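You operate a simulated robot arm through the tools that you are given. There is no shell and no other tool. Be economical: measure what you need, move in short steps, check, and stop when the job is done.

You run a simulated two-armed robot. Do the job below in one go: nothing can be reset, and whatever is moved stays where it is left.

## Task
Pick up the two-line glass with one hand, pass it to the other hand and put it on the counter by the urn. Set down upright: two-line glass.

Only the result counts: the job must be done as asked and must still hold three seconds after the hand-in. Knocking over, shifting, dropping, spilling or breaking anything else fails it.

## Robot
Two 7-joint arms with two-finger parallel grippers on one trunk, on a base that drives. Base frame: it is fixed to the floor where the robot stands at the start and does not move with it; the origin is under the middle of the robot, x ahead of it, y to its left, z up. Units: mm, degrees, N and s.
The left shoulder is at the start at [30, 119, 960], the right one opposite. With the tool pointing down near the work surface each hand reaches from about 280 to 680 mm from the robot's upright axis, wherever it stands, measured 20 degrees to its own side. Places, roughly: counter by the urn [400, -1800, 900]; two-line glass (7x8x10 cm) [500, -200, 900]. Payload 3.43 kg a hand.
The tool frame of a hand sits at the grasp point between the pads (the TCP): z along the fingers, y along the line on which they close. The tips reach 30 mm beyond it. The gripper opens to 94 mm. The fingers are 28 mm wide and 10 mm thick; the gripper's body (50 by 96 mm) begins 55 mm behind the TCP.
Orientation is that of the tool frame in the base frame, as [roll, pitch, yaw] about the fixed x, y, z axes, in that order (R = Rz(yaw) Ry(pitch) Rx(roll)). With the fingers straight down and closing along the base's y, the tool's x points along the base's -x, its y along +y and its z along -z.

## Interface
- The arms move only by the tool nudge_tool. It takes "left_series", "right_series" or both (then of equal length, played together; a hand with none holds still); each is a list of rows, each a list of 7 numbers: the shift along the tool's x, y, z in m, then the turn, a rotation vector about the tool's x, y, z in degrees, then the gripper command, from -1 (fully open) to 1 (shut), values between in proportion. In form: [[dx, dy, dz, ax, ay, az, claw], ...]. A call has 1 to 10 rows; each row shifts and turns the commanded pose from where the row before left it, along the tool's axes as they then stand. Rows are played at 5 a second. More than 50 mm and 8.6 degrees between two rows, or a gripper value outside its range, and nothing of the call is played. A pose out of reach is approached as far as the arm can. The call stops where the force on the tool passes 40 N (or 10 N more than at its start, if that is more) or the arm is blocked; 0.2 s more then pass. Each finger travels about 72 mm/s and halts on what it meets, pressing with about 31 N; the grip force reading is that of the motor and also rises with nothing between the fingers. The clock runs only during rows and for 0.2 s after the last one: add rows that do not move to give the fingers time. It gives the time, the measured TCP pose, the force on the tool (base axes), the opening and the grip force at its end, in the units of the frame above (readings bear some noise), with the torque about the TCP (base axes, N m) and any sound that the robot's microphone picked up.
- Cameras (640 x 400 px; columns grow to the right, rows downward): "scene" is now at [36.5, -22.5, 1658.3]; the picture's right is [-0.31, -0.95, 0.00], its down [-0.78, 0.25, -0.58] and it looks along [0.55, -0.18, -0.82] (base axes); focal length 263 px, centre (320, 200). "left" rides on the left gripper at [76, -14, -103] in its tool frame; the picture's right is [0.18, 0.98, 0.00], its down [-0.75, 0.14, -0.64] and it looks along [-0.63, 0.12, 0.77] (tool axes); focal length 243 px, centre (320, 200). "right" rides on the right gripper at [76, 14, -102] in its tool frame; the picture's right is [-0.18, 0.98, 0.00], its down [-0.75, -0.14, -0.64] and it looks along [-0.63, -0.12, 0.77] (tool axes); focal length 243 px, centre (320, 200). There is no depth. A picture from a camera that has moved, and an enlarged one, comes with that camera's place and axes in the base frame and with its lens.
- get_image(camera): a new picture of that camera. The clock stands still meanwhile.
- raise_lower(by): slides the trunk up (or, below 0, down) by that many mm; the arms and the scene camera ride with it, the base frame stays. It gives what a move gives, with no picture.
- base_move(legs): drives the robot by 1 to 6 legs, each [ahead, turn to the left] in mm and degrees, along the robot's own axes; the way and the turn of a leg run together, so that a leg with both is an arc; at most 1500 mm and 180 degrees a leg. The arms and the cameras ride along, it lands a little off, and it stops where it bumps. It gives what a move gives.
- pan_tilt(pan, tilt): turns the head with the scene camera to pan (to the left, within 143 degrees either way) and tilt (down, from -29 to 69), counted from straight ahead of the robot. It gives what a move gives.
- close_up(camera, box): a new picture of the part [left, top, right, bottom] of that camera's present view, enlarged. The clock stands still meanwhile.
- finish_job(): hands the job in; it is judged then, once.

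Work in short steps. Places have to be worked out from the pictures, the camera data and where the tool is seen: move nearer, look again, correct. Check each grasp and each placing, and mend what went wrong. You have 120 turns and 108 pictures in all, those below and enlarged ones among them. Open the grippers and draw the arms clear of the work before you hand the job in, unless the task says otherwise; then end with one line.

The tools are called after "Call:" by a JSON object that holds its "op" and its "data". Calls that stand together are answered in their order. nudge_tool: Moves the arms, as the interface text tells. Its arguments: {"type":"object","properties":{"left_series":{"type":"array","items":{"type":"array","items":{"type":"number"}}},"right_series":{"type":"array","items":{"type":"array","items":{"type":"number"}}}},"required":[]} The other tools are called the same way: raise_lower (by) slides the trunk up or down; base_move (legs) drives the base; pan_tilt (pan, tilt) turns the head that bears the scene camera; get_image (camera) takes a picture; close_up (camera, box) takes an enlarged picture of a part of a camera's view; finish_job () hands the job in.

At the start:

```text
time_s: 0.0
left_tcp_pos: [428.8, -2.6, 1088.0]
left_orientation: [180.0, 0.1, -179.9]
left_ft_force: [-0.2, 0.1, 0.3]
left_wrist_torque: [-0.01, 0.01, 0.03]
left_width: 94.0
left_grasp_force: 0.0
right_tcp_pos: [319.0, -288.8, 1134.5]
right_orientation: [180.0, 0.0, -180.0]
right_ft_force: [-0.9, -0.1, 0.4]
right_wrist_torque: [0.02, 0.02, 0.02]
right_width: 94.2
right_grasp_force: 0.0
trunk travel left (down, up): [-225.0, 185.0]
robot x, y, heading: [0.3, 0.4, -0.0]
head pan, tilt: [-17.9, 54.8]
```

scene: 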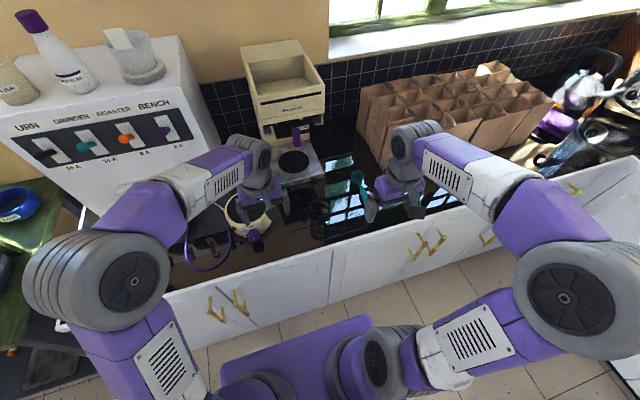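
right: 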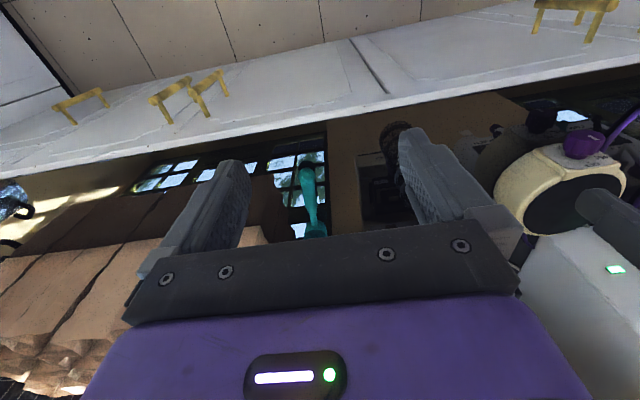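
left: 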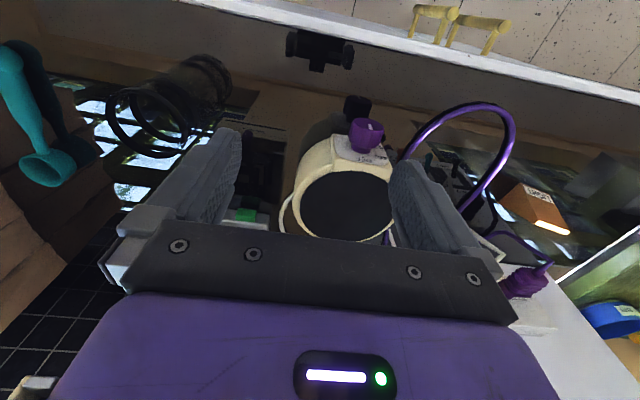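

The scene shows a dark counter with a machine, crate and some glassware near [500,-200]. I enlarge that area to find the two-line glass.

Call:
{"op": "close_up", "data": {"camera": "scene", "box": [220, 120, 420, 270]}}

Call:
{"op": "close_up", "data": {"camera": "left", "box": [0, 20, 320, 220]}}

```text
2.67 times, centred on (320, 195) of scene
camera zoom: at [36.5, -22.5, 1658.3], right [-0.31, -0.95, 0.0], down [-0.78, 0.25, -0.58], along [0.55, -0.18, -0.82], focal length 702 px, centre (320, 213)
```

zoom: 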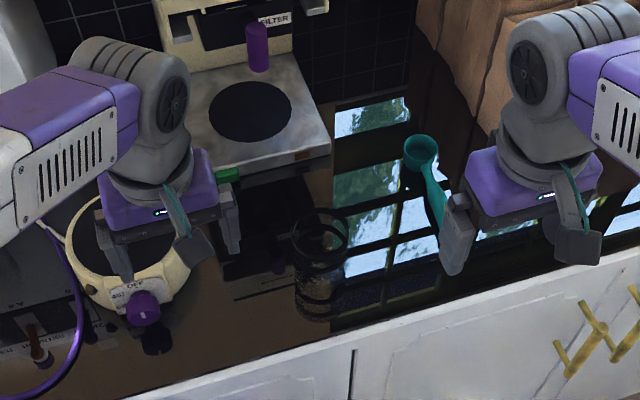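

```text
2.00 times, centred on (160, 120) of left
camera zoom: at [353.3, -15.8, 1191.0], right [-0.18, 0.98, 0.0], down [0.75, 0.14, 0.64], along [0.63, 0.12, -0.77], focal length 485 px, centre (640, 360)
```

zoom: 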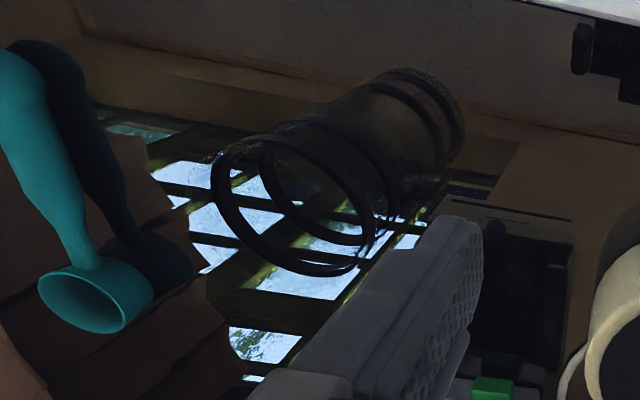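

The clear glass with dark rings is just right of centre. I enlarge it further for measurement.

Call:
{"op": "close_up", "data": {"camera": "scene", "box": [290, 180, 354, 220]}}

Call:
{"op": "close_up", "data": {"camera": "left", "box": [90, 40, 250, 140]}}

```text
10.00 times, centred on (322, 200) of scene
camera zoom: at [36.5, -22.5, 1658.3], right [-0.31, -0.95, 0.0], down [-0.78, 0.25, -0.58], along [0.55, -0.18, -0.82], focal length 2634 px, centre (300, 200)
```

zoom: 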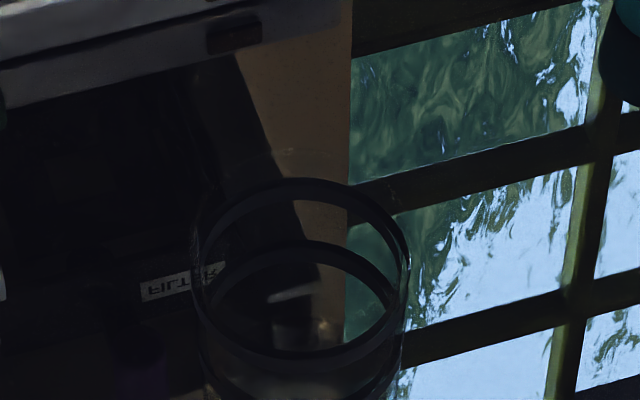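

```text
4.00 times, centred on (170, 90) of left
camera zoom: at [353.3, -15.8, 1191.0], right [-0.18, 0.98, 0.0], down [0.75, 0.14, 0.64], along [0.63, 0.12, -0.77], focal length 970 px, centre (920, 640)
```

zoom: 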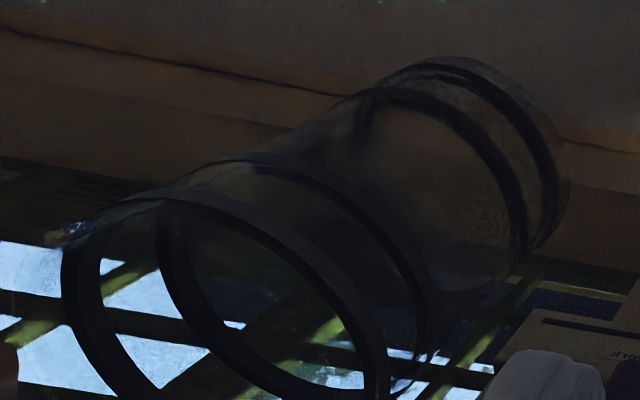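

The glass rim is near [475,-167,~960], with its two dark rings near the top. Before picking, I look toward the urn to see the target and other glasses.

Call:
{"op": "pan_tilt", "data": {"pan": -75, "tilt": 25}}

Call:
{"op": "get_image", "data": {"camera": "scene"}}

```text
time_s: 1.3
left_tcp_pos: [429.3, -2.6, 1087.7]
left_orientation: [-180.0, 0.0, -180.0]
left_ft_force: [0.1, 0.5, -0.5]
left_wrist_torque: [0.02, -0.01, 0.02]
left_width: 93.9
left_grasp_force: 0.1
right_tcp_pos: [317.4, -289.2, 1135.0]
right_orientation: [180.0, 0.0, -179.9]
right_ft_force: [0.1, 0.4, 0.5]
right_wrist_torque: [0.02, 0.03, -0.01]
right_width: 93.9
right_grasp_force: 0.0
trunk travel left (down, up): [-225.0, 185.0]
robot x, y, heading: [-1.3, 1.5, -0.1]
head pan, tilt: [-75.0, 25.0]
```

```text
100 pictures are left
camera scene: at [-8.4, -89.2, 1702.0], right [-0.97, -0.26, 0.0], down [-0.11, 0.41, -0.91], along [0.24, -0.88, -0.42], focal length 263 px, centre (320, 200)
```

scene: 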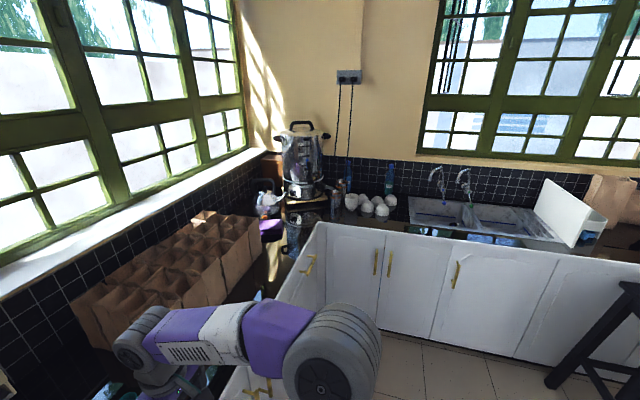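

The counter is L-shaped with the urn in the corner; I enlarge that corner.

Call:
{"op": "close_up", "data": {"camera": "scene", "box": [220, 110, 420, 235]}}

Call:
{"op": "close_up", "data": {"camera": "scene", "box": [240, 170, 340, 240]}}

```text
3.20 times, centred on (320, 172) of scene
camera zoom: at [-8.4, -89.2, 1702.0], right [-0.97, -0.26, 0.0], down [-0.11, 0.41, -0.91], along [0.24, -0.88, -0.42], focal length 843 px, centre (320, 288)
```

zoom: 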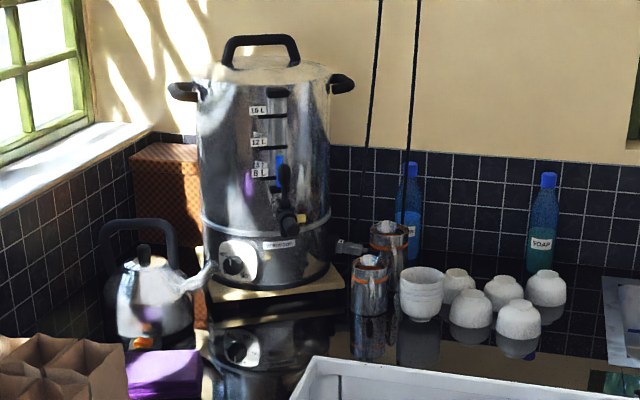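

```text
5.71 times, centred on (290, 205) of scene
camera zoom: at [-8.4, -89.2, 1702.0], right [-0.97, -0.26, 0.0], down [-0.11, 0.41, -0.91], along [0.24, -0.88, -0.42], focal length 1505 px, centre (491, 171)
```

zoom: 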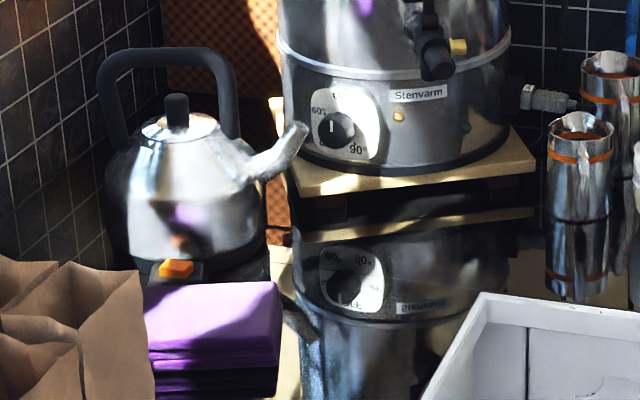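

The spot in front of the urn near [400,-1800] is clear; I'll later stand facing -y there and place with the left hand from the side. Plan: right hand takes the glass from above by the upper part, left hand takes it low from the side. First I bring the right hand over the glass and the left out of the way.

Call:
{"op": "nudge_tool", "data": {"right_series": [[-0.033, 0.03, 0.0, 0, 0, 0, -1], [-0.033, 0.03, 0.0, 0, 0, 0, -1], [-0.033, 0.03, 0.0, 0, 0, 0, -1], [-0.033, 0.03, 0, 0, 0, 0, -1]], "left_series": [[0.02, 0.04, -0.02, 0, 0, 0, -1], [0.02, 0.04, -0.02, 0, 0, 0, -1], [0.02, 0.04, -0.02, 0, 0, 0, -1], [0.02, 0.04, -0.02, 0, 0, 0, -1]]}}

Call:
{"op": "get_image", "data": {"camera": "right"}}

Call:
{"op": "pan_tilt", "data": {"pan": -18, "tilt": 50}}

Call:
{"op": "get_image", "data": {"camera": "scene"}}

```text
time_s: 2.3
left_tcp_pos: [348.1, 158.1, 1166.4]
left_orientation: [180.0, 0.0, -180.0]
left_ft_force: [-0.3, 0.1, -0.6]
left_wrist_torque: [-0.03, 0.04, 0.02]
left_width: 94.3
left_grasp_force: 0.1
right_tcp_pos: [449.1, -169.2, 1133.6]
right_orientation: [-179.9, 0.0, 180.0]
right_ft_force: [0.1, 0.9, 0.1]
right_wrist_torque: [-0.02, 0.02, -0.01]
right_width: 94.0
right_grasp_force: 0.2
trunk travel left (down, up): [-225.0, 185.0]
robot x, y, heading: [-1.2, -4.9, 0.2]
head pan, tilt: [-75.0, 25.0]
```

```text
97 pictures are left
camera right: at [373.0, -154.3, 1237.0], right [0.18, 0.98, 0.0], down [0.75, -0.14, 0.64], along [0.63, -0.12, -0.77], focal length 243 px, centre (320, 200)
```

right: 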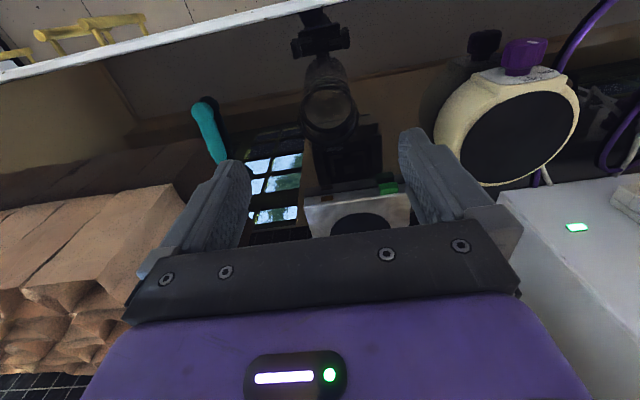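

```text
time_s: 3.5
left_tcp_pos: [349.6, 156.1, 1166.8]
left_orientation: [179.9, 0.0, 179.9]
left_ft_force: [0.0, 0.3, 0.4]
left_wrist_torque: [-0.01, 0.0, 0.04]
left_width: 93.8
left_grasp_force: 0.0
right_tcp_pos: [449.4, -170.9, 1133.2]
right_orientation: [179.9, 0.0, 180.0]
right_ft_force: [0.5, 0.3, 0.1]
right_wrist_torque: [0.0, 0.01, 0.0]
right_width: 93.9
right_grasp_force: 0.0
trunk travel left (down, up): [-225.0, 185.0]
robot x, y, heading: [-3.3, -2.7, 0.1]
head pan, tilt: [-18.0, 50.0]
```

```text
96 pictures are left
camera scene: at [40.9, -24.0, 1664.6], right [-0.31, -0.95, 0.0], down [-0.73, 0.24, -0.64], along [0.61, -0.2, -0.77], focal length 263 px, centre (320, 200)
```

scene: 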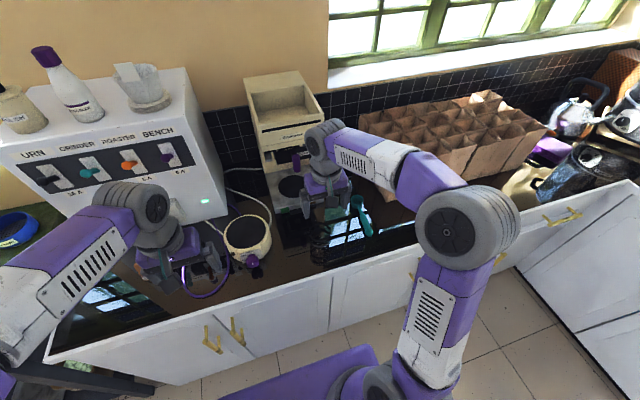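

The glass is seen between the fingers; I enlarge the right view to measure its rim and base.

Call:
{"op": "close_up", "data": {"camera": "right", "box": [270, 30, 398, 150]}}

Call:
{"op": "close_up", "data": {"camera": "scene", "box": [280, 200, 376, 260]}}

```text
3.33 times, centred on (334, 90) of right
camera zoom: at [372.5, -156.3, 1236.7], right [0.18, 0.98, 0.0], down [0.75, -0.14, 0.64], along [0.63, -0.12, -0.77], focal length 809 px, centre (273, 567)
```

zoom: 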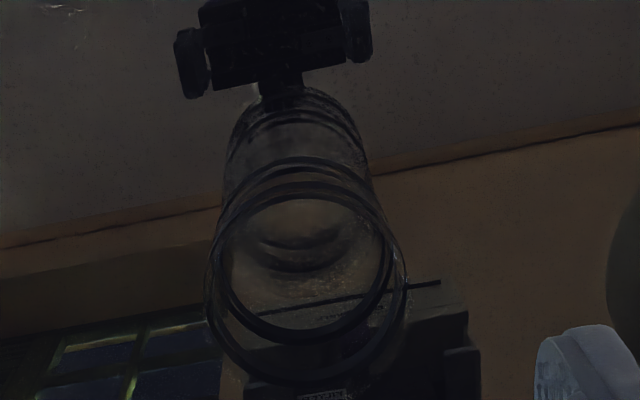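

```text
6.67 times, centred on (328, 230) of scene
camera zoom: at [40.9, -24.0, 1664.6], right [-0.31, -0.95, 0.0], down [-0.73, 0.24, -0.64], along [0.61, -0.2, -0.77], focal length 1756 px, centre (267, 0)
```

zoom: 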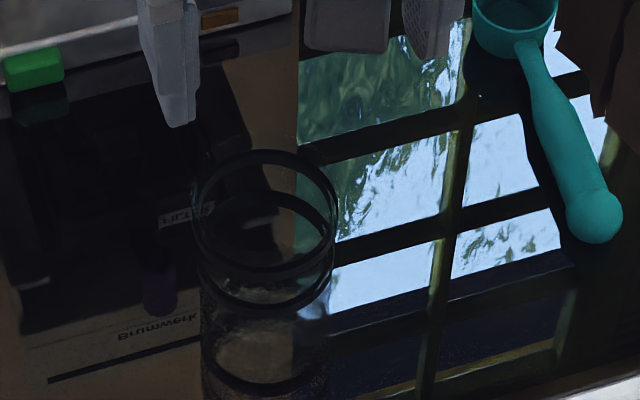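

The views triangulate the rim at about [479,-166.5,953], diameter 69 mm, counter near 858. I centre the hand and go down to just above the rim.

Call:
{"op": "nudge_tool", "data": {"right_series": [[-0.03, 0.0045, 0.03, 0, 0, 0, -1], [0, 0, 0.04, 0, 0, 0, -1], [0, 0, 0.04, 0, 0, 0, -1], [0, 0, 0.025, 0, 0, 0, -1], [0, 0, 0, 0, 0, 0, -1]]}}

Call:
{"op": "close_up", "data": {"camera": "right", "box": [180, 0, 500, 240]}}

Call:
{"op": "close_up", "data": {"camera": "scene", "box": [280, 180, 376, 240]}}

```text
time_s: 4.7
left_tcp_pos: [348.4, 155.7, 1166.1]
left_orientation: [-179.9, 0.0, -180.0]
left_ft_force: [-0.3, 0.3, -0.4]
left_wrist_torque: [0.02, -0.01, 0.03]
left_width: 93.8
left_grasp_force: 0.0
right_tcp_pos: [479.2, -165.8, 999.6]
right_orientation: [180.0, 0.0, 180.0]
right_ft_force: [-0.1, -0.8, 0.3]
right_wrist_torque: [-0.01, 0.01, 0.0]
right_width: 94.0
right_grasp_force: 0.0
trunk travel left (down, up): [-225.0, 185.0]
robot x, y, heading: [-0.6, 0.0, 0.1]
head pan, tilt: [-18.0, 50.0]
```

```text
1.67 times, centred on (340, 120) of right
camera zoom: at [402.0, -151.2, 1102.1], right [0.18, 0.98, 0.0], down [0.75, -0.14, 0.64], along [0.63, -0.12, -0.77], focal length 404 px, centre (287, 333)
```

zoom: 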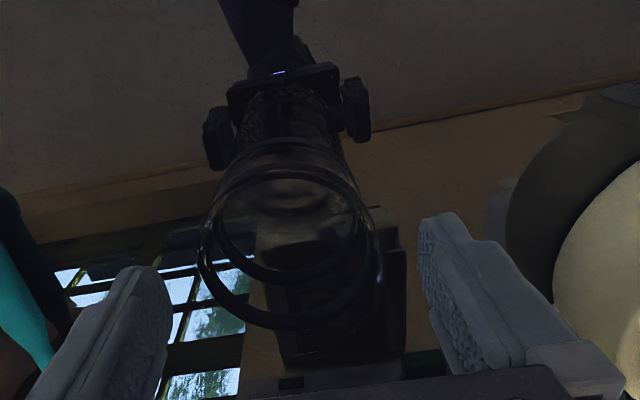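

```text
6.67 times, centred on (328, 210) of scene
camera zoom: at [40.9, -23.9, 1664.6], right [-0.31, -0.95, 0.0], down [-0.73, 0.24, -0.64], along [0.61, -0.2, -0.77], focal length 1756 px, centre (267, 133)
```

zoom: 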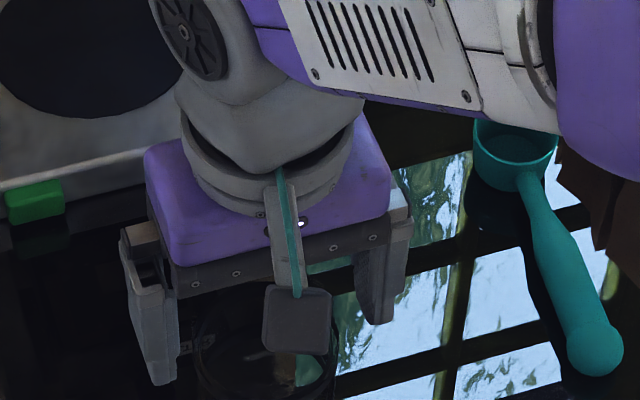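

The re-measured rim centre is [481,-165,953], within a couple mm of the TCP. I descend to z≈948 and close.

Call:
{"op": "nudge_tool", "data": {"right_series": [[-0.001, 0.001, 0.025, 0, 0, 0, -1], [0, 0, 0.025, 0, 0, 0, -1], [0, 0, 0, 0, 0, 0, -1]]}}

Call:
{"op": "get_image", "data": {"camera": "right"}}

```text
time_s: 5.5
left_tcp_pos: [348.6, 156.6, 1166.8]
left_orientation: [-180.0, 0.0, -180.0]
left_ft_force: [-0.3, 0.6, -1.0]
left_wrist_torque: [-0.01, 0.02, 0.02]
left_width: 94.0
left_grasp_force: 0.2
right_tcp_pos: [481.3, -162.1, 950.7]
right_orientation: [180.0, 0.0, 180.0]
right_ft_force: [0.6, -0.1, 0.6]
right_wrist_torque: [0.0, -0.02, -0.02]
right_width: 94.0
right_grasp_force: 0.1
trunk travel left (down, up): [-225.0, 185.0]
robot x, y, heading: [-0.9, -0.5, 0.1]
head pan, tilt: [-18.0, 50.0]
```

```text
91 pictures are left
camera right: at [403.4, -148.8, 1053.4], right [0.18, 0.98, 0.0], down [0.75, -0.14, 0.64], along [0.63, -0.12, -0.77], focal length 243 px, centre (320, 200)
```

right: 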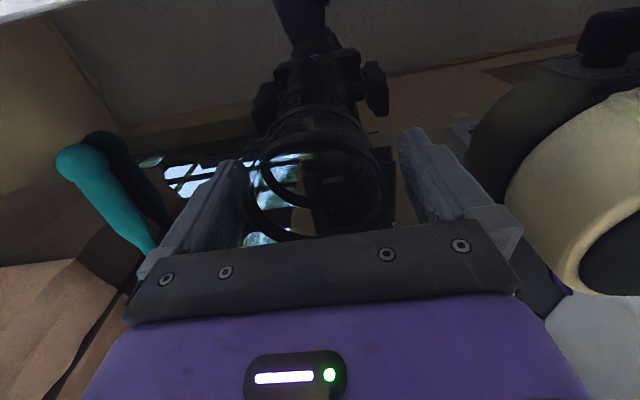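

The glass sits a little towards the -y finger; I shift 4 mm that way and close.

Call:
{"op": "nudge_tool", "data": {"right_series": [[0, -0.004, 0.002, 0, 0, 0, -1], [0, 0, 0, 0, 0, 0, 0], [0, 0, 0, 0, 0, 0, 0.5], [0, 0, 0, 0, 0, 0, 1], [0, 0, 0, 0, 0, 0, 1]]}}

Call:
{"op": "get_image", "data": {"camera": "right"}}

```text
time_s: 6.7
left_tcp_pos: [348.9, 156.0, 1165.8]
left_orientation: [-179.9, 0.0, 180.0]
left_ft_force: [-0.1, -0.3, 0.3]
left_wrist_torque: [-0.02, 0.0, 0.0]
left_width: 93.9
left_grasp_force: 0.0
right_tcp_pos: [480.2, -166.6, 947.2]
right_orientation: [180.0, -0.1, 180.0]
right_ft_force: [0.5, -0.3, 0.3]
right_wrist_torque: [-0.01, 0.0, -0.02]
right_width: 68.8
right_grasp_force: 31.5
trunk travel left (down, up): [-225.0, 185.0]
robot x, y, heading: [2.1, -0.1, 0.1]
head pan, tilt: [-18.0, 50.0]
```

```text
90 pictures are left
camera right: at [403.6, -152.7, 1051.0], right [0.18, 0.98, 0.0], down [0.75, -0.14, 0.64], along [0.63, -0.12, -0.77], focal length 243 px, centre (320, 200)
```

right: 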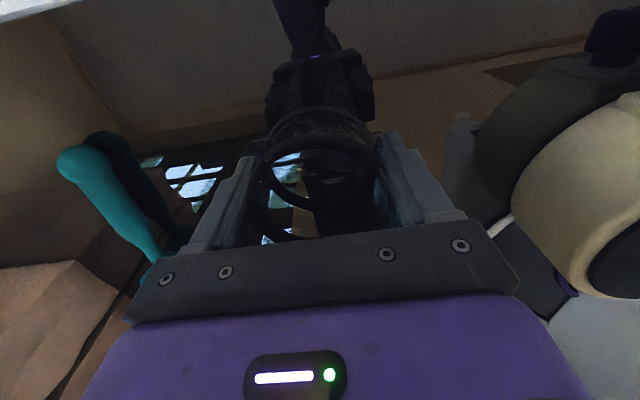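

Gripped at 68.8 mm with 31.5 N. I lift slowly, straight up.

Call:
{"op": "nudge_tool", "data": {"right_series": [[0, 0, -0.01, 0, 0, 0, 1], [0, 0, -0.03, 0, 0, 0, 1], [0, 0, -0.04, 0, 0, 0, 1], [0, 0, -0.05, 0, 0, 0, 1], [0, 0, -0.05, 0, 0, 0, 1], [0, 0, -0.04, 0, 0, 0, 1]]}}

Call:
{"op": "get_image", "data": {"camera": "right"}}

Call:
{"op": "get_image", "data": {"camera": "left"}}

Call:
{"op": "get_image", "data": {"camera": "scene"}}

```text
time_s: 8.1
left_tcp_pos: [348.6, 155.4, 1166.4]
left_orientation: [-179.9, -0.1, 180.0]
left_ft_force: [0.5, -0.5, -1.4]
left_wrist_torque: [-0.03, -0.01, 0.01]
left_width: 93.9
left_grasp_force: 0.0
right_tcp_pos: [481.6, -167.5, 1168.6]
right_orientation: [180.0, 0.0, -179.8]
right_ft_force: [-0.3, 0.4, -1.1]
right_wrist_torque: [-0.01, -0.01, 0.01]
right_width: 68.7
right_grasp_force: 31.1
trunk travel left (down, up): [-225.0, 185.0]
robot x, y, heading: [0.7, 1.0, 0.1]
head pan, tilt: [-18.0, 50.0]
```

```text
89 pictures are left
camera right: at [403.9, -152.8, 1271.2], right [0.18, 0.98, 0.0], down [0.75, -0.14, 0.64], along [0.63, -0.12, -0.77], focal length 243 px, centre (320, 200)
```

right: 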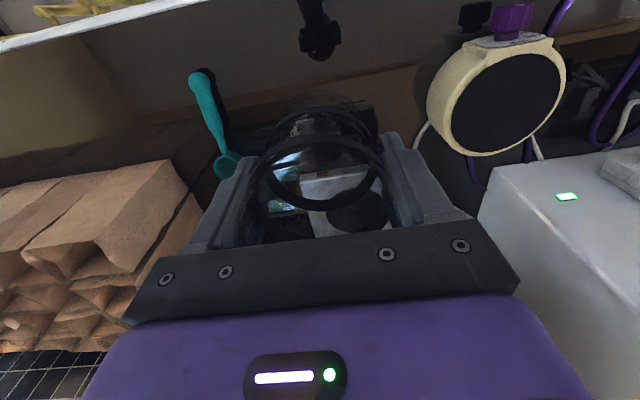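

```text
88 pictures are left
camera left: at [272.4, 143.6, 1269.9], right [-0.18, 0.98, 0.0], down [0.75, 0.14, 0.64], along [0.63, 0.12, -0.77], focal length 243 px, centre (320, 200)
```

left: 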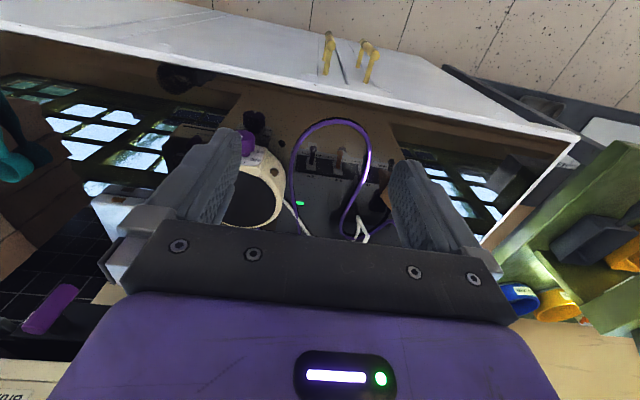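

```text
87 pictures are left
camera scene: at [40.6, -23.9, 1664.6], right [-0.31, -0.95, 0.0], down [-0.73, 0.24, -0.64], along [0.61, -0.2, -0.77], focal length 263 px, centre (320, 200)
```

scene: 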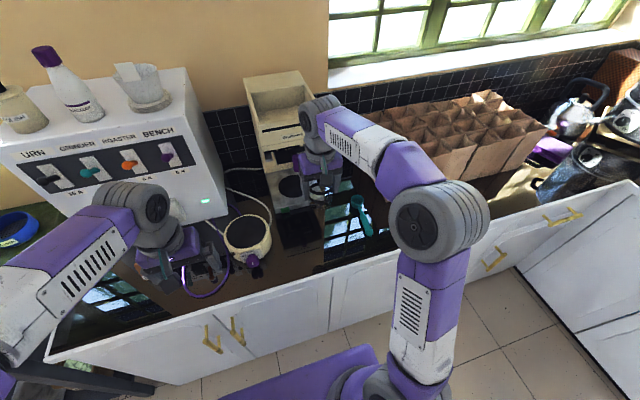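

The glass is lifted cleanly. Before backing off from the counter for the handover, I check the space behind.

Call:
{"op": "pan_tilt", "data": {"pan": -140, "tilt": 40}}

Call:
{"op": "get_image", "data": {"camera": "scene"}}

```text
time_s: 10.1
left_tcp_pos: [348.7, 156.7, 1167.0]
left_orientation: [180.0, -0.1, -180.0]
left_ft_force: [-0.1, 0.0, 1.1]
left_wrist_torque: [0.04, 0.01, -0.01]
left_width: 94.1
left_grasp_force: 0.2
right_tcp_pos: [480.0, -167.8, 1168.3]
right_orientation: [-180.0, -0.1, 179.9]
right_ft_force: [0.2, 0.8, -0.5]
right_wrist_torque: [-0.03, 0.0, 0.01]
right_width: 68.7
right_grasp_force: 31.3
trunk travel left (down, up): [-225.0, 185.0]
robot x, y, heading: [1.6, 1.7, 0.1]
head pan, tilt: [-140.0, 40.0]
```

```text
86 pictures are left
camera scene: at [-97.3, -54.9, 1678.7], right [-0.64, 0.77, 0.0], down [0.49, 0.41, -0.77], along [-0.59, -0.49, -0.64], focal length 263 px, centre (320, 200)
```

scene: 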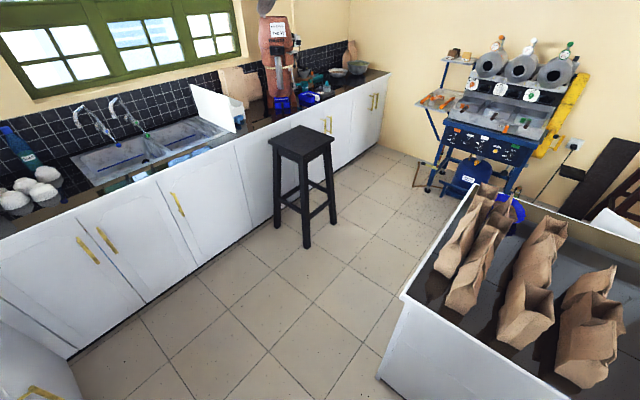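

There is an island about 650 mm behind, so I back off only 150 mm.

Call:
{"op": "base_move", "data": {"legs": [[-150, 0]]}}

Call:
{"op": "pan_tilt", "data": {"pan": 0, "tilt": 50}}

```text
time_s: 11.5
left_tcp_pos: [198.5, 155.7, 1166.8]
left_orientation: [180.0, 0.0, 179.9]
left_ft_force: [0.2, -0.5, 0.0]
left_wrist_torque: [-0.01, 0.01, -0.01]
left_width: 93.7
left_grasp_force: 0.1
right_tcp_pos: [329.2, -168.9, 1167.3]
right_orientation: [180.0, 0.0, 180.0]
right_ft_force: [0.1, 0.3, -0.7]
right_wrist_torque: [-0.06, -0.02, 0.02]
right_width: 68.6
right_grasp_force: 31.2
trunk travel left (down, up): [-225.0, 185.0]
robot x, y, heading: [-151.8, 0.7, 0.0]
head pan, tilt: [-140.0, 40.0]
```

```text
time_s: 13.8
left_tcp_pos: [198.7, 156.6, 1166.4]
left_orientation: [-179.9, 0.0, 179.9]
left_ft_force: [0.9, 0.1, 0.1]
left_wrist_torque: [0.03, 0.01, 0.03]
left_width: 94.0
left_grasp_force: 0.1
right_tcp_pos: [330.6, -167.1, 1168.1]
right_orientation: [179.9, 0.0, 179.9]
right_ft_force: [0.0, -0.3, -1.0]
right_wrist_torque: [-0.03, -0.03, -0.02]
right_width: 68.4
right_grasp_force: 30.8
trunk travel left (down, up): [-225.0, 185.0]
robot x, y, heading: [-150.0, 1.7, -0.1]
head pan, tilt: [0.0, 50.0]
```

Backed off fine, glass still held. I now turn both hands 85° about the vertical (right's closing line along x; left ready to tilt towards the glass).

Call:
{"op": "nudge_tool", "data": {"right_series": [[0, 0, 0, 0, 0, -8.5, 1], [0, 0, 0, 0, 0, -8.5, 1], [0, 0, 0, 0, 0, -8.5, 1], [0, 0, 0, 0, 0, -8.5, 1], [0, 0, 0, 0, 0, -8.5, 1], [0, 0, 0, 0, 0, -8.5, 1], [0, 0, 0, 0, 0, -8.5, 1], [0, 0, 0, 0, 0, -8.5, 1], [0, 0, 0, 0, 0, -8.5, 1], [0, 0, 0, 0, 0, -8.5, 1]], "left_series": [[0, 0, 0, 0, 0, -8.5, -1], [0, 0, 0, 0, 0, -8.5, -1], [0, 0, 0, 0, 0, -8.5, -1], [0, 0, 0, 0, 0, -8.5, -1], [0, 0, 0, 0, 0, -8.5, -1], [0, 0, 0, 0, 0, -8.5, -1], [0, 0, 0, 0, 0, -8.5, -1], [0, 0, 0, 0, 0, -8.5, -1], [0, 0, 0, 0, 0, -8.5, -1], [0, 0, 0, 0, 0, -8.5, -1]]}}

```text
time_s: 15.9
left_tcp_pos: [198.5, 156.6, 1166.6]
left_orientation: [179.9, 0.0, -94.9]
left_ft_force: [-0.3, -1.0, 0.0]
left_wrist_torque: [0.01, -0.02, 0.01]
left_width: 94.0
left_grasp_force: 0.1
right_tcp_pos: [331.7, -167.8, 1166.9]
right_orientation: [-180.0, 0.0, -94.8]
right_ft_force: [-0.3, -0.4, -0.2]
right_wrist_torque: [0.01, -0.01, 0.04]
right_width: 68.1
right_grasp_force: 31.0
trunk travel left (down, up): [-225.0, 185.0]
robot x, y, heading: [-152.5, 3.8, -0.2]
head pan, tilt: [0.0, 50.0]
```

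Both turns reached. Now the left hand tilts up to point its fingers to the right (-y), 75° about its y.

Call:
{"op": "nudge_tool", "data": {"left_series": [[0, 0, 0, 0, 0, -5, -1], [0, 0, 0, 0, 8.4, 0, -1], [0, 0, 0, 0, 8.4, 0, -1], [0, 0, 0, 0, 8.4, 0, -1], [0, 0, 0, 0, 8.4, 0, -1], [0, 0, 0, 0, 8.4, 0, -1], [0, 0, 0, 0, 8.4, 0, -1], [0, 0, 0, 0, 8.4, 0, -1], [0, 0, 0, 0, 8.4, 0, -1], [0, 0, 0, 0, 7.8, 0, -1]], "right_series": [[0, 0, 0, 0, 0, -5, 1], [0, 0, 0, 0, 0, 0, 1], [0, 0, 0, 0, 0, 0, 1], [0, 0, 0, 0, 0, 0, 1], [0, 0, 0, 0, 0, 0, 1], [0, 0, 0, 0, 0, 0, 1], [0, 0, 0, 0, 0, 0, 1], [0, 0, 0, 0, 0, 0, 1], [0, 0, 0, 0, 0, 0, 1], [0, 0, 0, 0, 0, 0, 1]]}}

Call:
{"op": "get_image", "data": {"camera": "scene"}}

Call:
{"op": "get_image", "data": {"camera": "left"}}

Call:
{"op": "get_image", "data": {"camera": "right"}}

```text
time_s: 18.1
left_tcp_pos: [198.9, 157.0, 1165.7]
left_orientation: [-179.9, -75.1, -90.2]
left_ft_force: [-0.2, 0.3, 0.2]
left_wrist_torque: [0.0, -0.03, 0.02]
left_width: 94.1
left_grasp_force: 0.0
right_tcp_pos: [330.7, -168.0, 1166.8]
right_orientation: [180.0, 0.0, -90.1]
right_ft_force: [0.8, -0.4, 0.4]
right_wrist_torque: [0.01, 0.0, 0.02]
right_width: 68.4
right_grasp_force: 30.7
trunk travel left (down, up): [-225.0, 185.0]
robot x, y, heading: [-148.0, -4.1, -0.1]
head pan, tilt: [0.0, 50.0]
```

```text
85 pictures are left
camera scene: at [-105.2, 0.1, 1664.5], right [0.0, -1.0, 0.0], down [-0.77, 0.0, -0.64], along [0.64, 0.0, -0.77], focal length 263 px, centre (320, 200)
```

scene: 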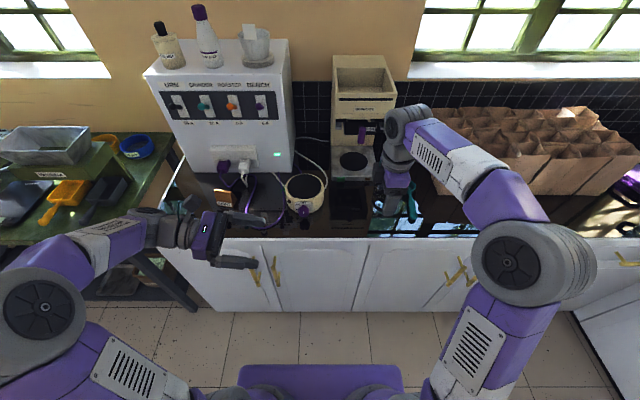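

```text
84 pictures are left
camera left: at [213.4, 237.1, 1266.9], right [-0.98, -0.05, 0.18], down [-0.14, 0.81, -0.56], along [-0.12, -0.58, -0.81], focal length 243 px, centre (320, 200)
```

left: 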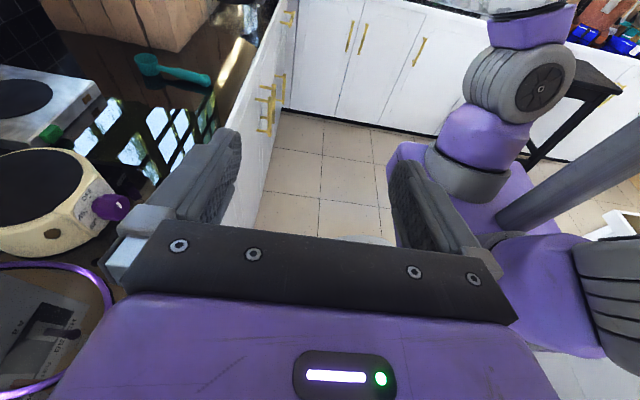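

```text
83 pictures are left
camera right: at [316.3, -244.2, 1269.6], right [-0.98, 0.19, 0.0], down [0.14, 0.75, 0.64], along [0.12, 0.63, -0.77], focal length 243 px, centre (320, 200)
```

right: 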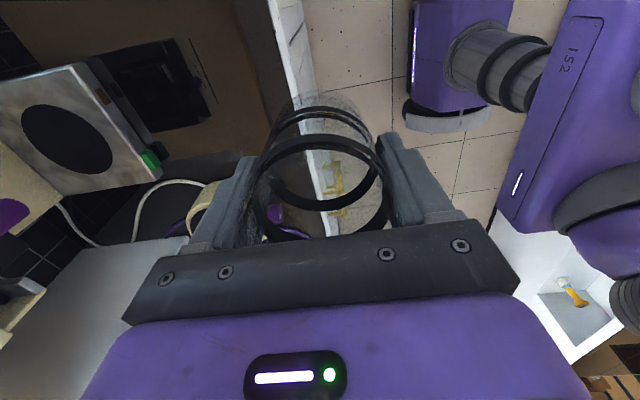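

Everything is as planned; glass base should be about 90 mm below the right TCP. I bring the glass to y≈-88 and the left hand to a pre-position 150 mm left of it at z≈1111.

Call:
{"op": "nudge_tool", "data": {"left_series": [[-0.007, -0.033, 0.027, 0, 0, 0, -1], [-0.007, -0.033, 0.027, 0, 0, 0, -1], [-0.007, -0.033, 0.027, 0, 0, 0, -1], [-0.007, -0.033, 0.027, 0, 0, 0, -1], [0, 0, 0, 0, 0, 0, -1]], "right_series": [[-0.02, 0, 0, 0, 0, 0, 1], [-0.02, 0, 0, 0, 0, 0, 1], [-0.02, 0, 0, 0, 0, 0, 1], [-0.02, 0, 0, 0, 0, 0, 1], [0, 0, 0, 0, 0, 0, 1]]}}

Call:
{"op": "get_image", "data": {"camera": "left"}}

Call:
{"op": "close_up", "data": {"camera": "scene", "box": [200, 100, 456, 260]}}

```text
time_s: 19.4
left_tcp_pos: [329.9, 58.6, 1112.7]
left_orientation: [-179.9, -75.0, -90.2]
left_ft_force: [-0.9, -0.3, -0.8]
left_wrist_torque: [0.0, -0.01, 0.02]
left_width: 93.9
left_grasp_force: 0.0
right_tcp_pos: [329.7, -87.6, 1168.5]
right_orientation: [180.0, 0.0, -90.1]
right_ft_force: [0.2, 0.8, -0.7]
right_wrist_torque: [0.02, 0.0, -0.01]
right_width: 68.4
right_grasp_force: 31.3
trunk travel left (down, up): [-225.0, 185.0]
robot x, y, heading: [-147.3, -1.2, -0.3]
head pan, tilt: [0.0, 50.0]
```

```text
82 pictures are left
camera left: at [344.0, 138.7, 1214.0], right [-0.98, -0.05, 0.18], down [-0.14, 0.82, -0.56], along [-0.12, -0.58, -0.81], focal length 243 px, centre (320, 200)
```

left: 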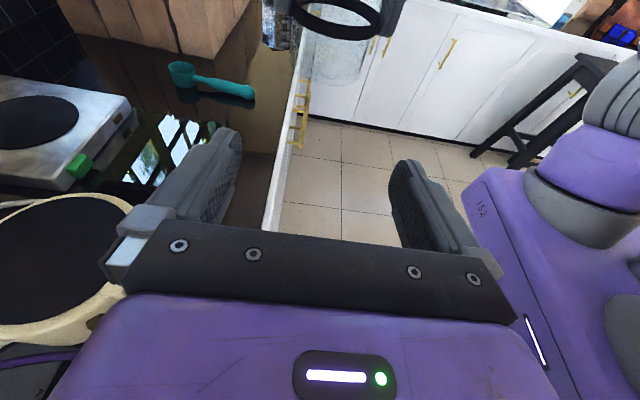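

```text
2.50 times, centred on (328, 180) of scene
camera zoom: at [-106.7, -0.2, 1664.6], right [0.0, -1.0, 0.0], down [-0.77, 0.0, -0.64], along [0.64, 0.0, -0.77], focal length 658 px, centre (300, 250)
```

zoom: 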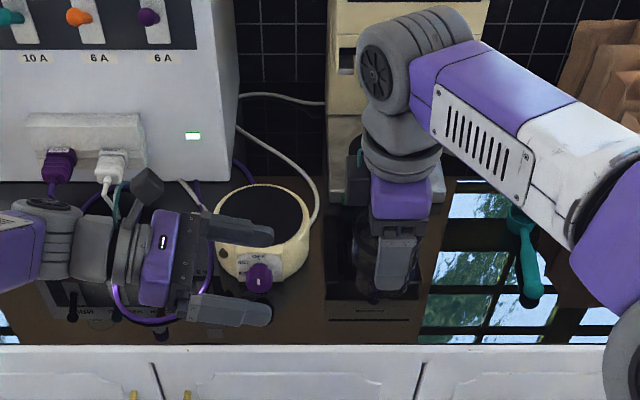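

The left camera sees the glass at the top of its view; I enlarge to check its base height.

Call:
{"op": "close_up", "data": {"camera": "left", "box": [260, 0, 420, 100]}}

Call:
{"op": "close_up", "data": {"camera": "scene", "box": [320, 170, 400, 220]}}

```text
4.00 times, centred on (340, 50) of left
camera zoom: at [344.0, 138.7, 1214.0], right [-0.98, -0.05, 0.18], down [-0.14, 0.82, -0.56], along [-0.12, -0.58, -0.81], focal length 970 px, centre (240, 800)
```

zoom: 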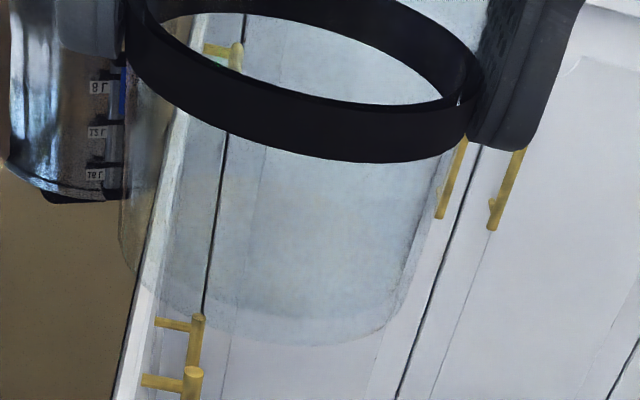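

```text
8.00 times, centred on (360, 195) of scene
camera zoom: at [-106.7, -0.2, 1664.6], right [0.0, -1.0, 0.0], down [-0.77, 0.0, -0.64], along [0.64, 0.0, -0.77], focal length 2107 px, centre (0, 240)
```

zoom: 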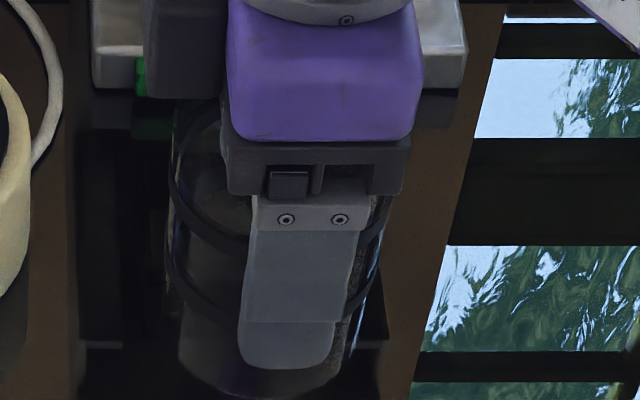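

The glass bottom looks higher (≈1103) than I thought, so I look once more below it.

Call:
{"op": "close_up", "data": {"camera": "scene", "box": [325, 190, 389, 230]}}

Call:
{"op": "close_up", "data": {"camera": "left", "box": [270, 40, 398, 120]}}

```text
10.00 times, centred on (357, 210) of scene
camera zoom: at [-106.7, -0.2, 1664.6], right [0.0, -1.0, 0.0], down [-0.77, 0.0, -0.64], along [0.64, 0.0, -0.77], focal length 2634 px, centre (-50, 100)
```

zoom: 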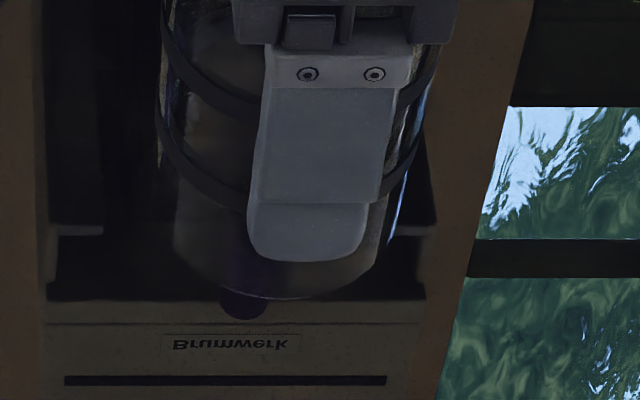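

```text
5.00 times, centred on (334, 80) of left
camera zoom: at [344.0, 138.7, 1214.0], right [-0.98, -0.05, 0.18], down [-0.14, 0.82, -0.56], along [-0.12, -0.58, -0.81], focal length 1213 px, centre (250, 800)
```

zoom: 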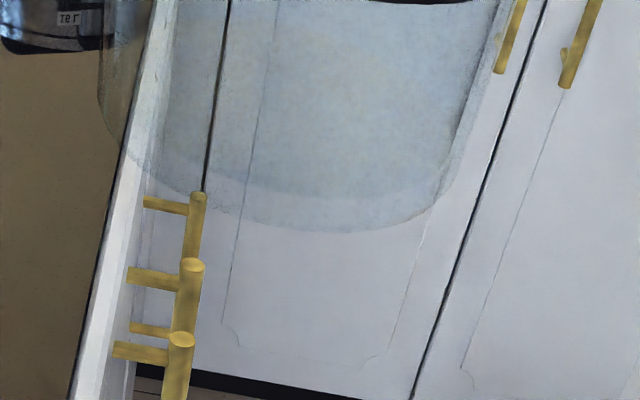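

Glass base is around z≈1098, so the right grip covers more of the glass than wanted. I'll take it low with the left first, then re-grip higher hand over hand in the air. The left now approaches horizontally part of the way.

Call:
{"op": "nudge_tool", "data": {"left_series": [[0.0077, 0, 0.0279, 0, 0, 0, -1], [0.0077, 0, 0.0279, 0, 0, 0, -1], [0.0077, 0, 0.0279, 0, 0, 0, -1], [0, 0, 0, 0, 0, 0, -1]]}}

Call:
{"op": "get_image", "data": {"camera": "left"}}

Call:
{"op": "close_up", "data": {"camera": "scene", "box": [290, 160, 400, 230]}}

Call:
{"op": "get_image", "data": {"camera": "right"}}

```text
time_s: 20.4
left_tcp_pos: [331.1, -27.3, 1112.2]
left_orientation: [179.9, -75.1, -89.9]
left_ft_force: [0.3, 0.1, 0.2]
left_wrist_torque: [0.0, -0.01, 0.02]
left_width: 94.2
left_grasp_force: 0.0
right_tcp_pos: [331.2, -87.6, 1168.4]
right_orientation: [-180.0, 0.0, -90.1]
right_ft_force: [0.1, 0.6, -0.4]
right_wrist_torque: [0.01, -0.01, 0.02]
right_width: 68.3
right_grasp_force: 31.0
trunk travel left (down, up): [-225.0, 185.0]
robot x, y, heading: [-148.5, 1.7, -0.0]
head pan, tilt: [0.0, 50.0]
```

```text
76 pictures are left
camera left: at [344.9, 53.1, 1212.7], right [-0.98, -0.05, 0.18], down [-0.14, 0.82, -0.56], along [-0.12, -0.58, -0.81], focal length 243 px, centre (320, 200)
```

left: 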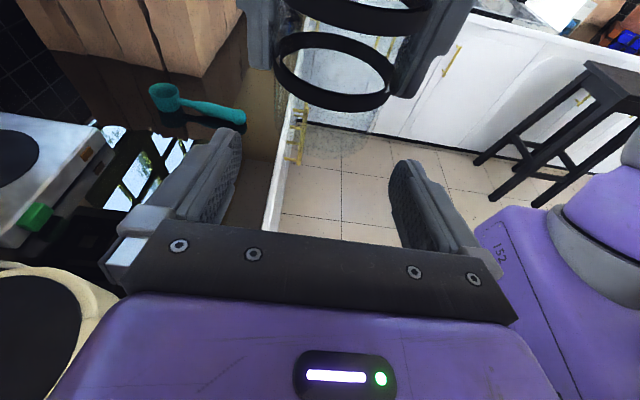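

```text
5.71 times, centred on (345, 195) of scene
camera zoom: at [-105.8, 0.3, 1664.5], right [0.0, -1.0, 0.0], down [-0.77, 0.0, -0.64], along [0.64, 0.0, -0.77], focal length 1505 px, centre (177, 229)
```

zoom: 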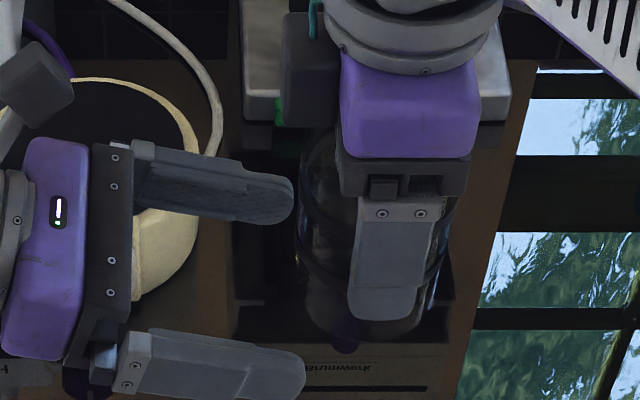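

```text
74 pictures are left
camera right: at [315.9, -164.3, 1270.9], right [-0.98, 0.19, 0.0], down [0.14, 0.75, 0.64], along [0.12, 0.63, -0.77], focal length 243 px, centre (320, 200)
```

right: 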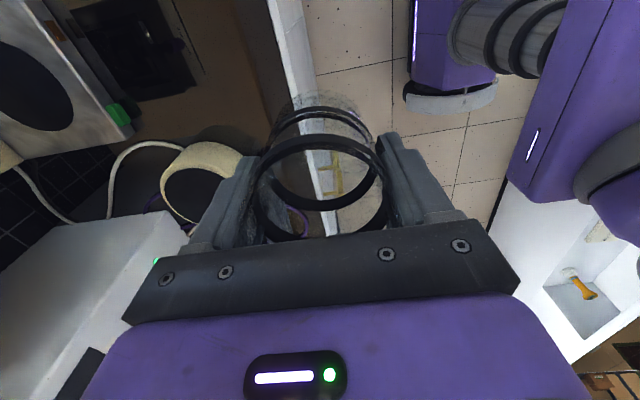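

I enlarge the left view to fix the bottom edge more precisely.

Call:
{"op": "close_up", "data": {"camera": "left", "box": [260, 20, 420, 180]}}

```text
2.50 times, centred on (340, 100) of left
camera zoom: at [344.9, 53.1, 1212.7], right [-0.98, -0.05, 0.18], down [-0.14, 0.82, -0.56], along [-0.12, -0.58, -0.81], focal length 606 px, centre (270, 450)
```

zoom: 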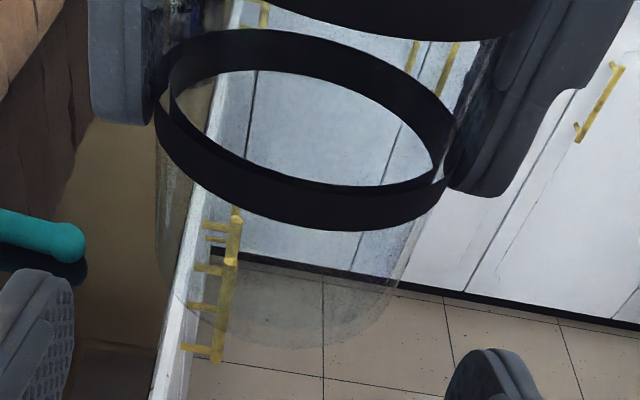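

The base comes out at ≈1100 and right fingertips at ≈1138–1142, so left grip at z≈1116 fits. I move in and close gently.

Call:
{"op": "nudge_tool", "data": {"left_series": [[0.0064, 0, 0.0187, 0, 0, 0, -1], [0.0064, 0, 0.0187, 0, 0, 0, -1], [0.0059, 0, 0.0187, 0, 0, 0, -1], [0, 0, 0, 0, 0, 0, -1]]}}

Call:
{"op": "get_image", "data": {"camera": "left"}}

Call:
{"op": "close_up", "data": {"camera": "scene", "box": [290, 160, 400, 230]}}

```text
time_s: 21.4
left_tcp_pos: [331.0, -86.0, 1116.4]
left_orientation: [179.9, -75.0, -90.0]
left_ft_force: [-0.4, -0.3, -0.4]
left_wrist_torque: [0.02, -0.02, -0.01]
left_width: 93.9
left_grasp_force: 0.1
right_tcp_pos: [330.4, -89.9, 1167.8]
right_orientation: [180.0, 0.0, -90.1]
right_ft_force: [-1.3, 0.0, -1.3]
right_wrist_torque: [0.04, 0.01, 0.02]
right_width: 68.5
right_grasp_force: 31.3
trunk travel left (down, up): [-225.0, 185.0]
robot x, y, heading: [-154.0, 1.0, -0.3]
head pan, tilt: [0.0, 50.0]
```

```text
72 pictures are left
camera left: at [344.7, -5.8, 1216.6], right [-0.98, -0.05, 0.18], down [-0.14, 0.82, -0.56], along [-0.12, -0.58, -0.81], focal length 243 px, centre (320, 200)
```

left: 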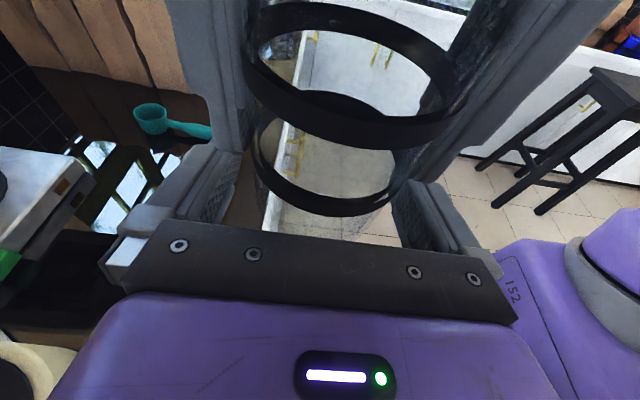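

```text
5.71 times, centred on (345, 195) of scene
camera zoom: at [-105.8, 0.2, 1664.5], right [0.0, -1.0, 0.0], down [-0.77, 0.0, -0.64], along [0.64, 0.0, -0.77], focal length 1505 px, centre (177, 229)
```

zoom: 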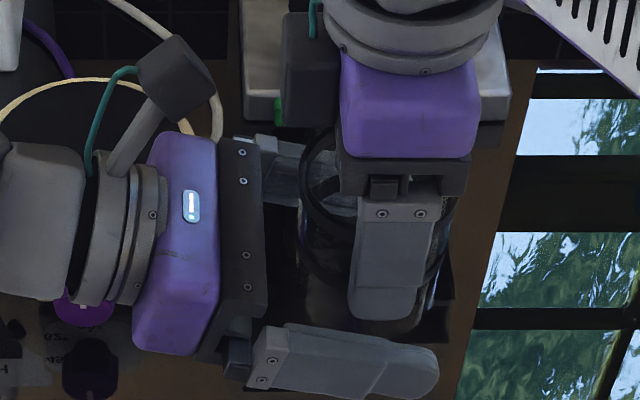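

Left fingers straddle the glass just below the right fingers. Closing the left.

Call:
{"op": "nudge_tool", "data": {"left_series": [[0, 0, 0, 0, 0, 0, 0], [0, 0, 0, 0, 0, 0, 0.4], [0, 0, 0, 0, 0, 0, 1], [0, 0, 0, 0, 0, 0, 1], [0, 0, 0, 0, 0, 0, 1]]}}

Call:
{"op": "get_image", "data": {"camera": "left"}}

```text
time_s: 22.6
left_tcp_pos: [330.2, -86.9, 1115.5]
left_orientation: [180.0, -75.0, -90.1]
left_ft_force: [2.6, -1.2, 0.3]
left_wrist_torque: [-0.05, -0.02, -0.03]
left_width: 65.9
left_grasp_force: 31.5
right_tcp_pos: [331.4, -88.0, 1168.2]
right_orientation: [180.0, 0.0, -90.0]
right_ft_force: [-1.7, 0.7, -0.6]
right_wrist_torque: [0.08, 0.17, 0.02]
right_width: 68.4
right_grasp_force: 30.8
trunk travel left (down, up): [-225.0, 185.0]
robot x, y, heading: [-149.4, 0.9, 0.1]
head pan, tilt: [0.0, 50.0]
```

```text
70 pictures are left
camera left: at [344.7, -5.9, 1216.6], right [-0.98, -0.05, 0.18], down [-0.14, 0.82, -0.56], along [-0.12, -0.58, -0.81], focal length 243 px, centre (320, 200)
```

left: 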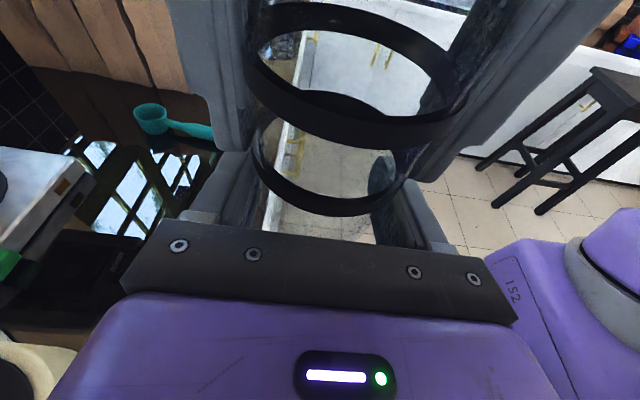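

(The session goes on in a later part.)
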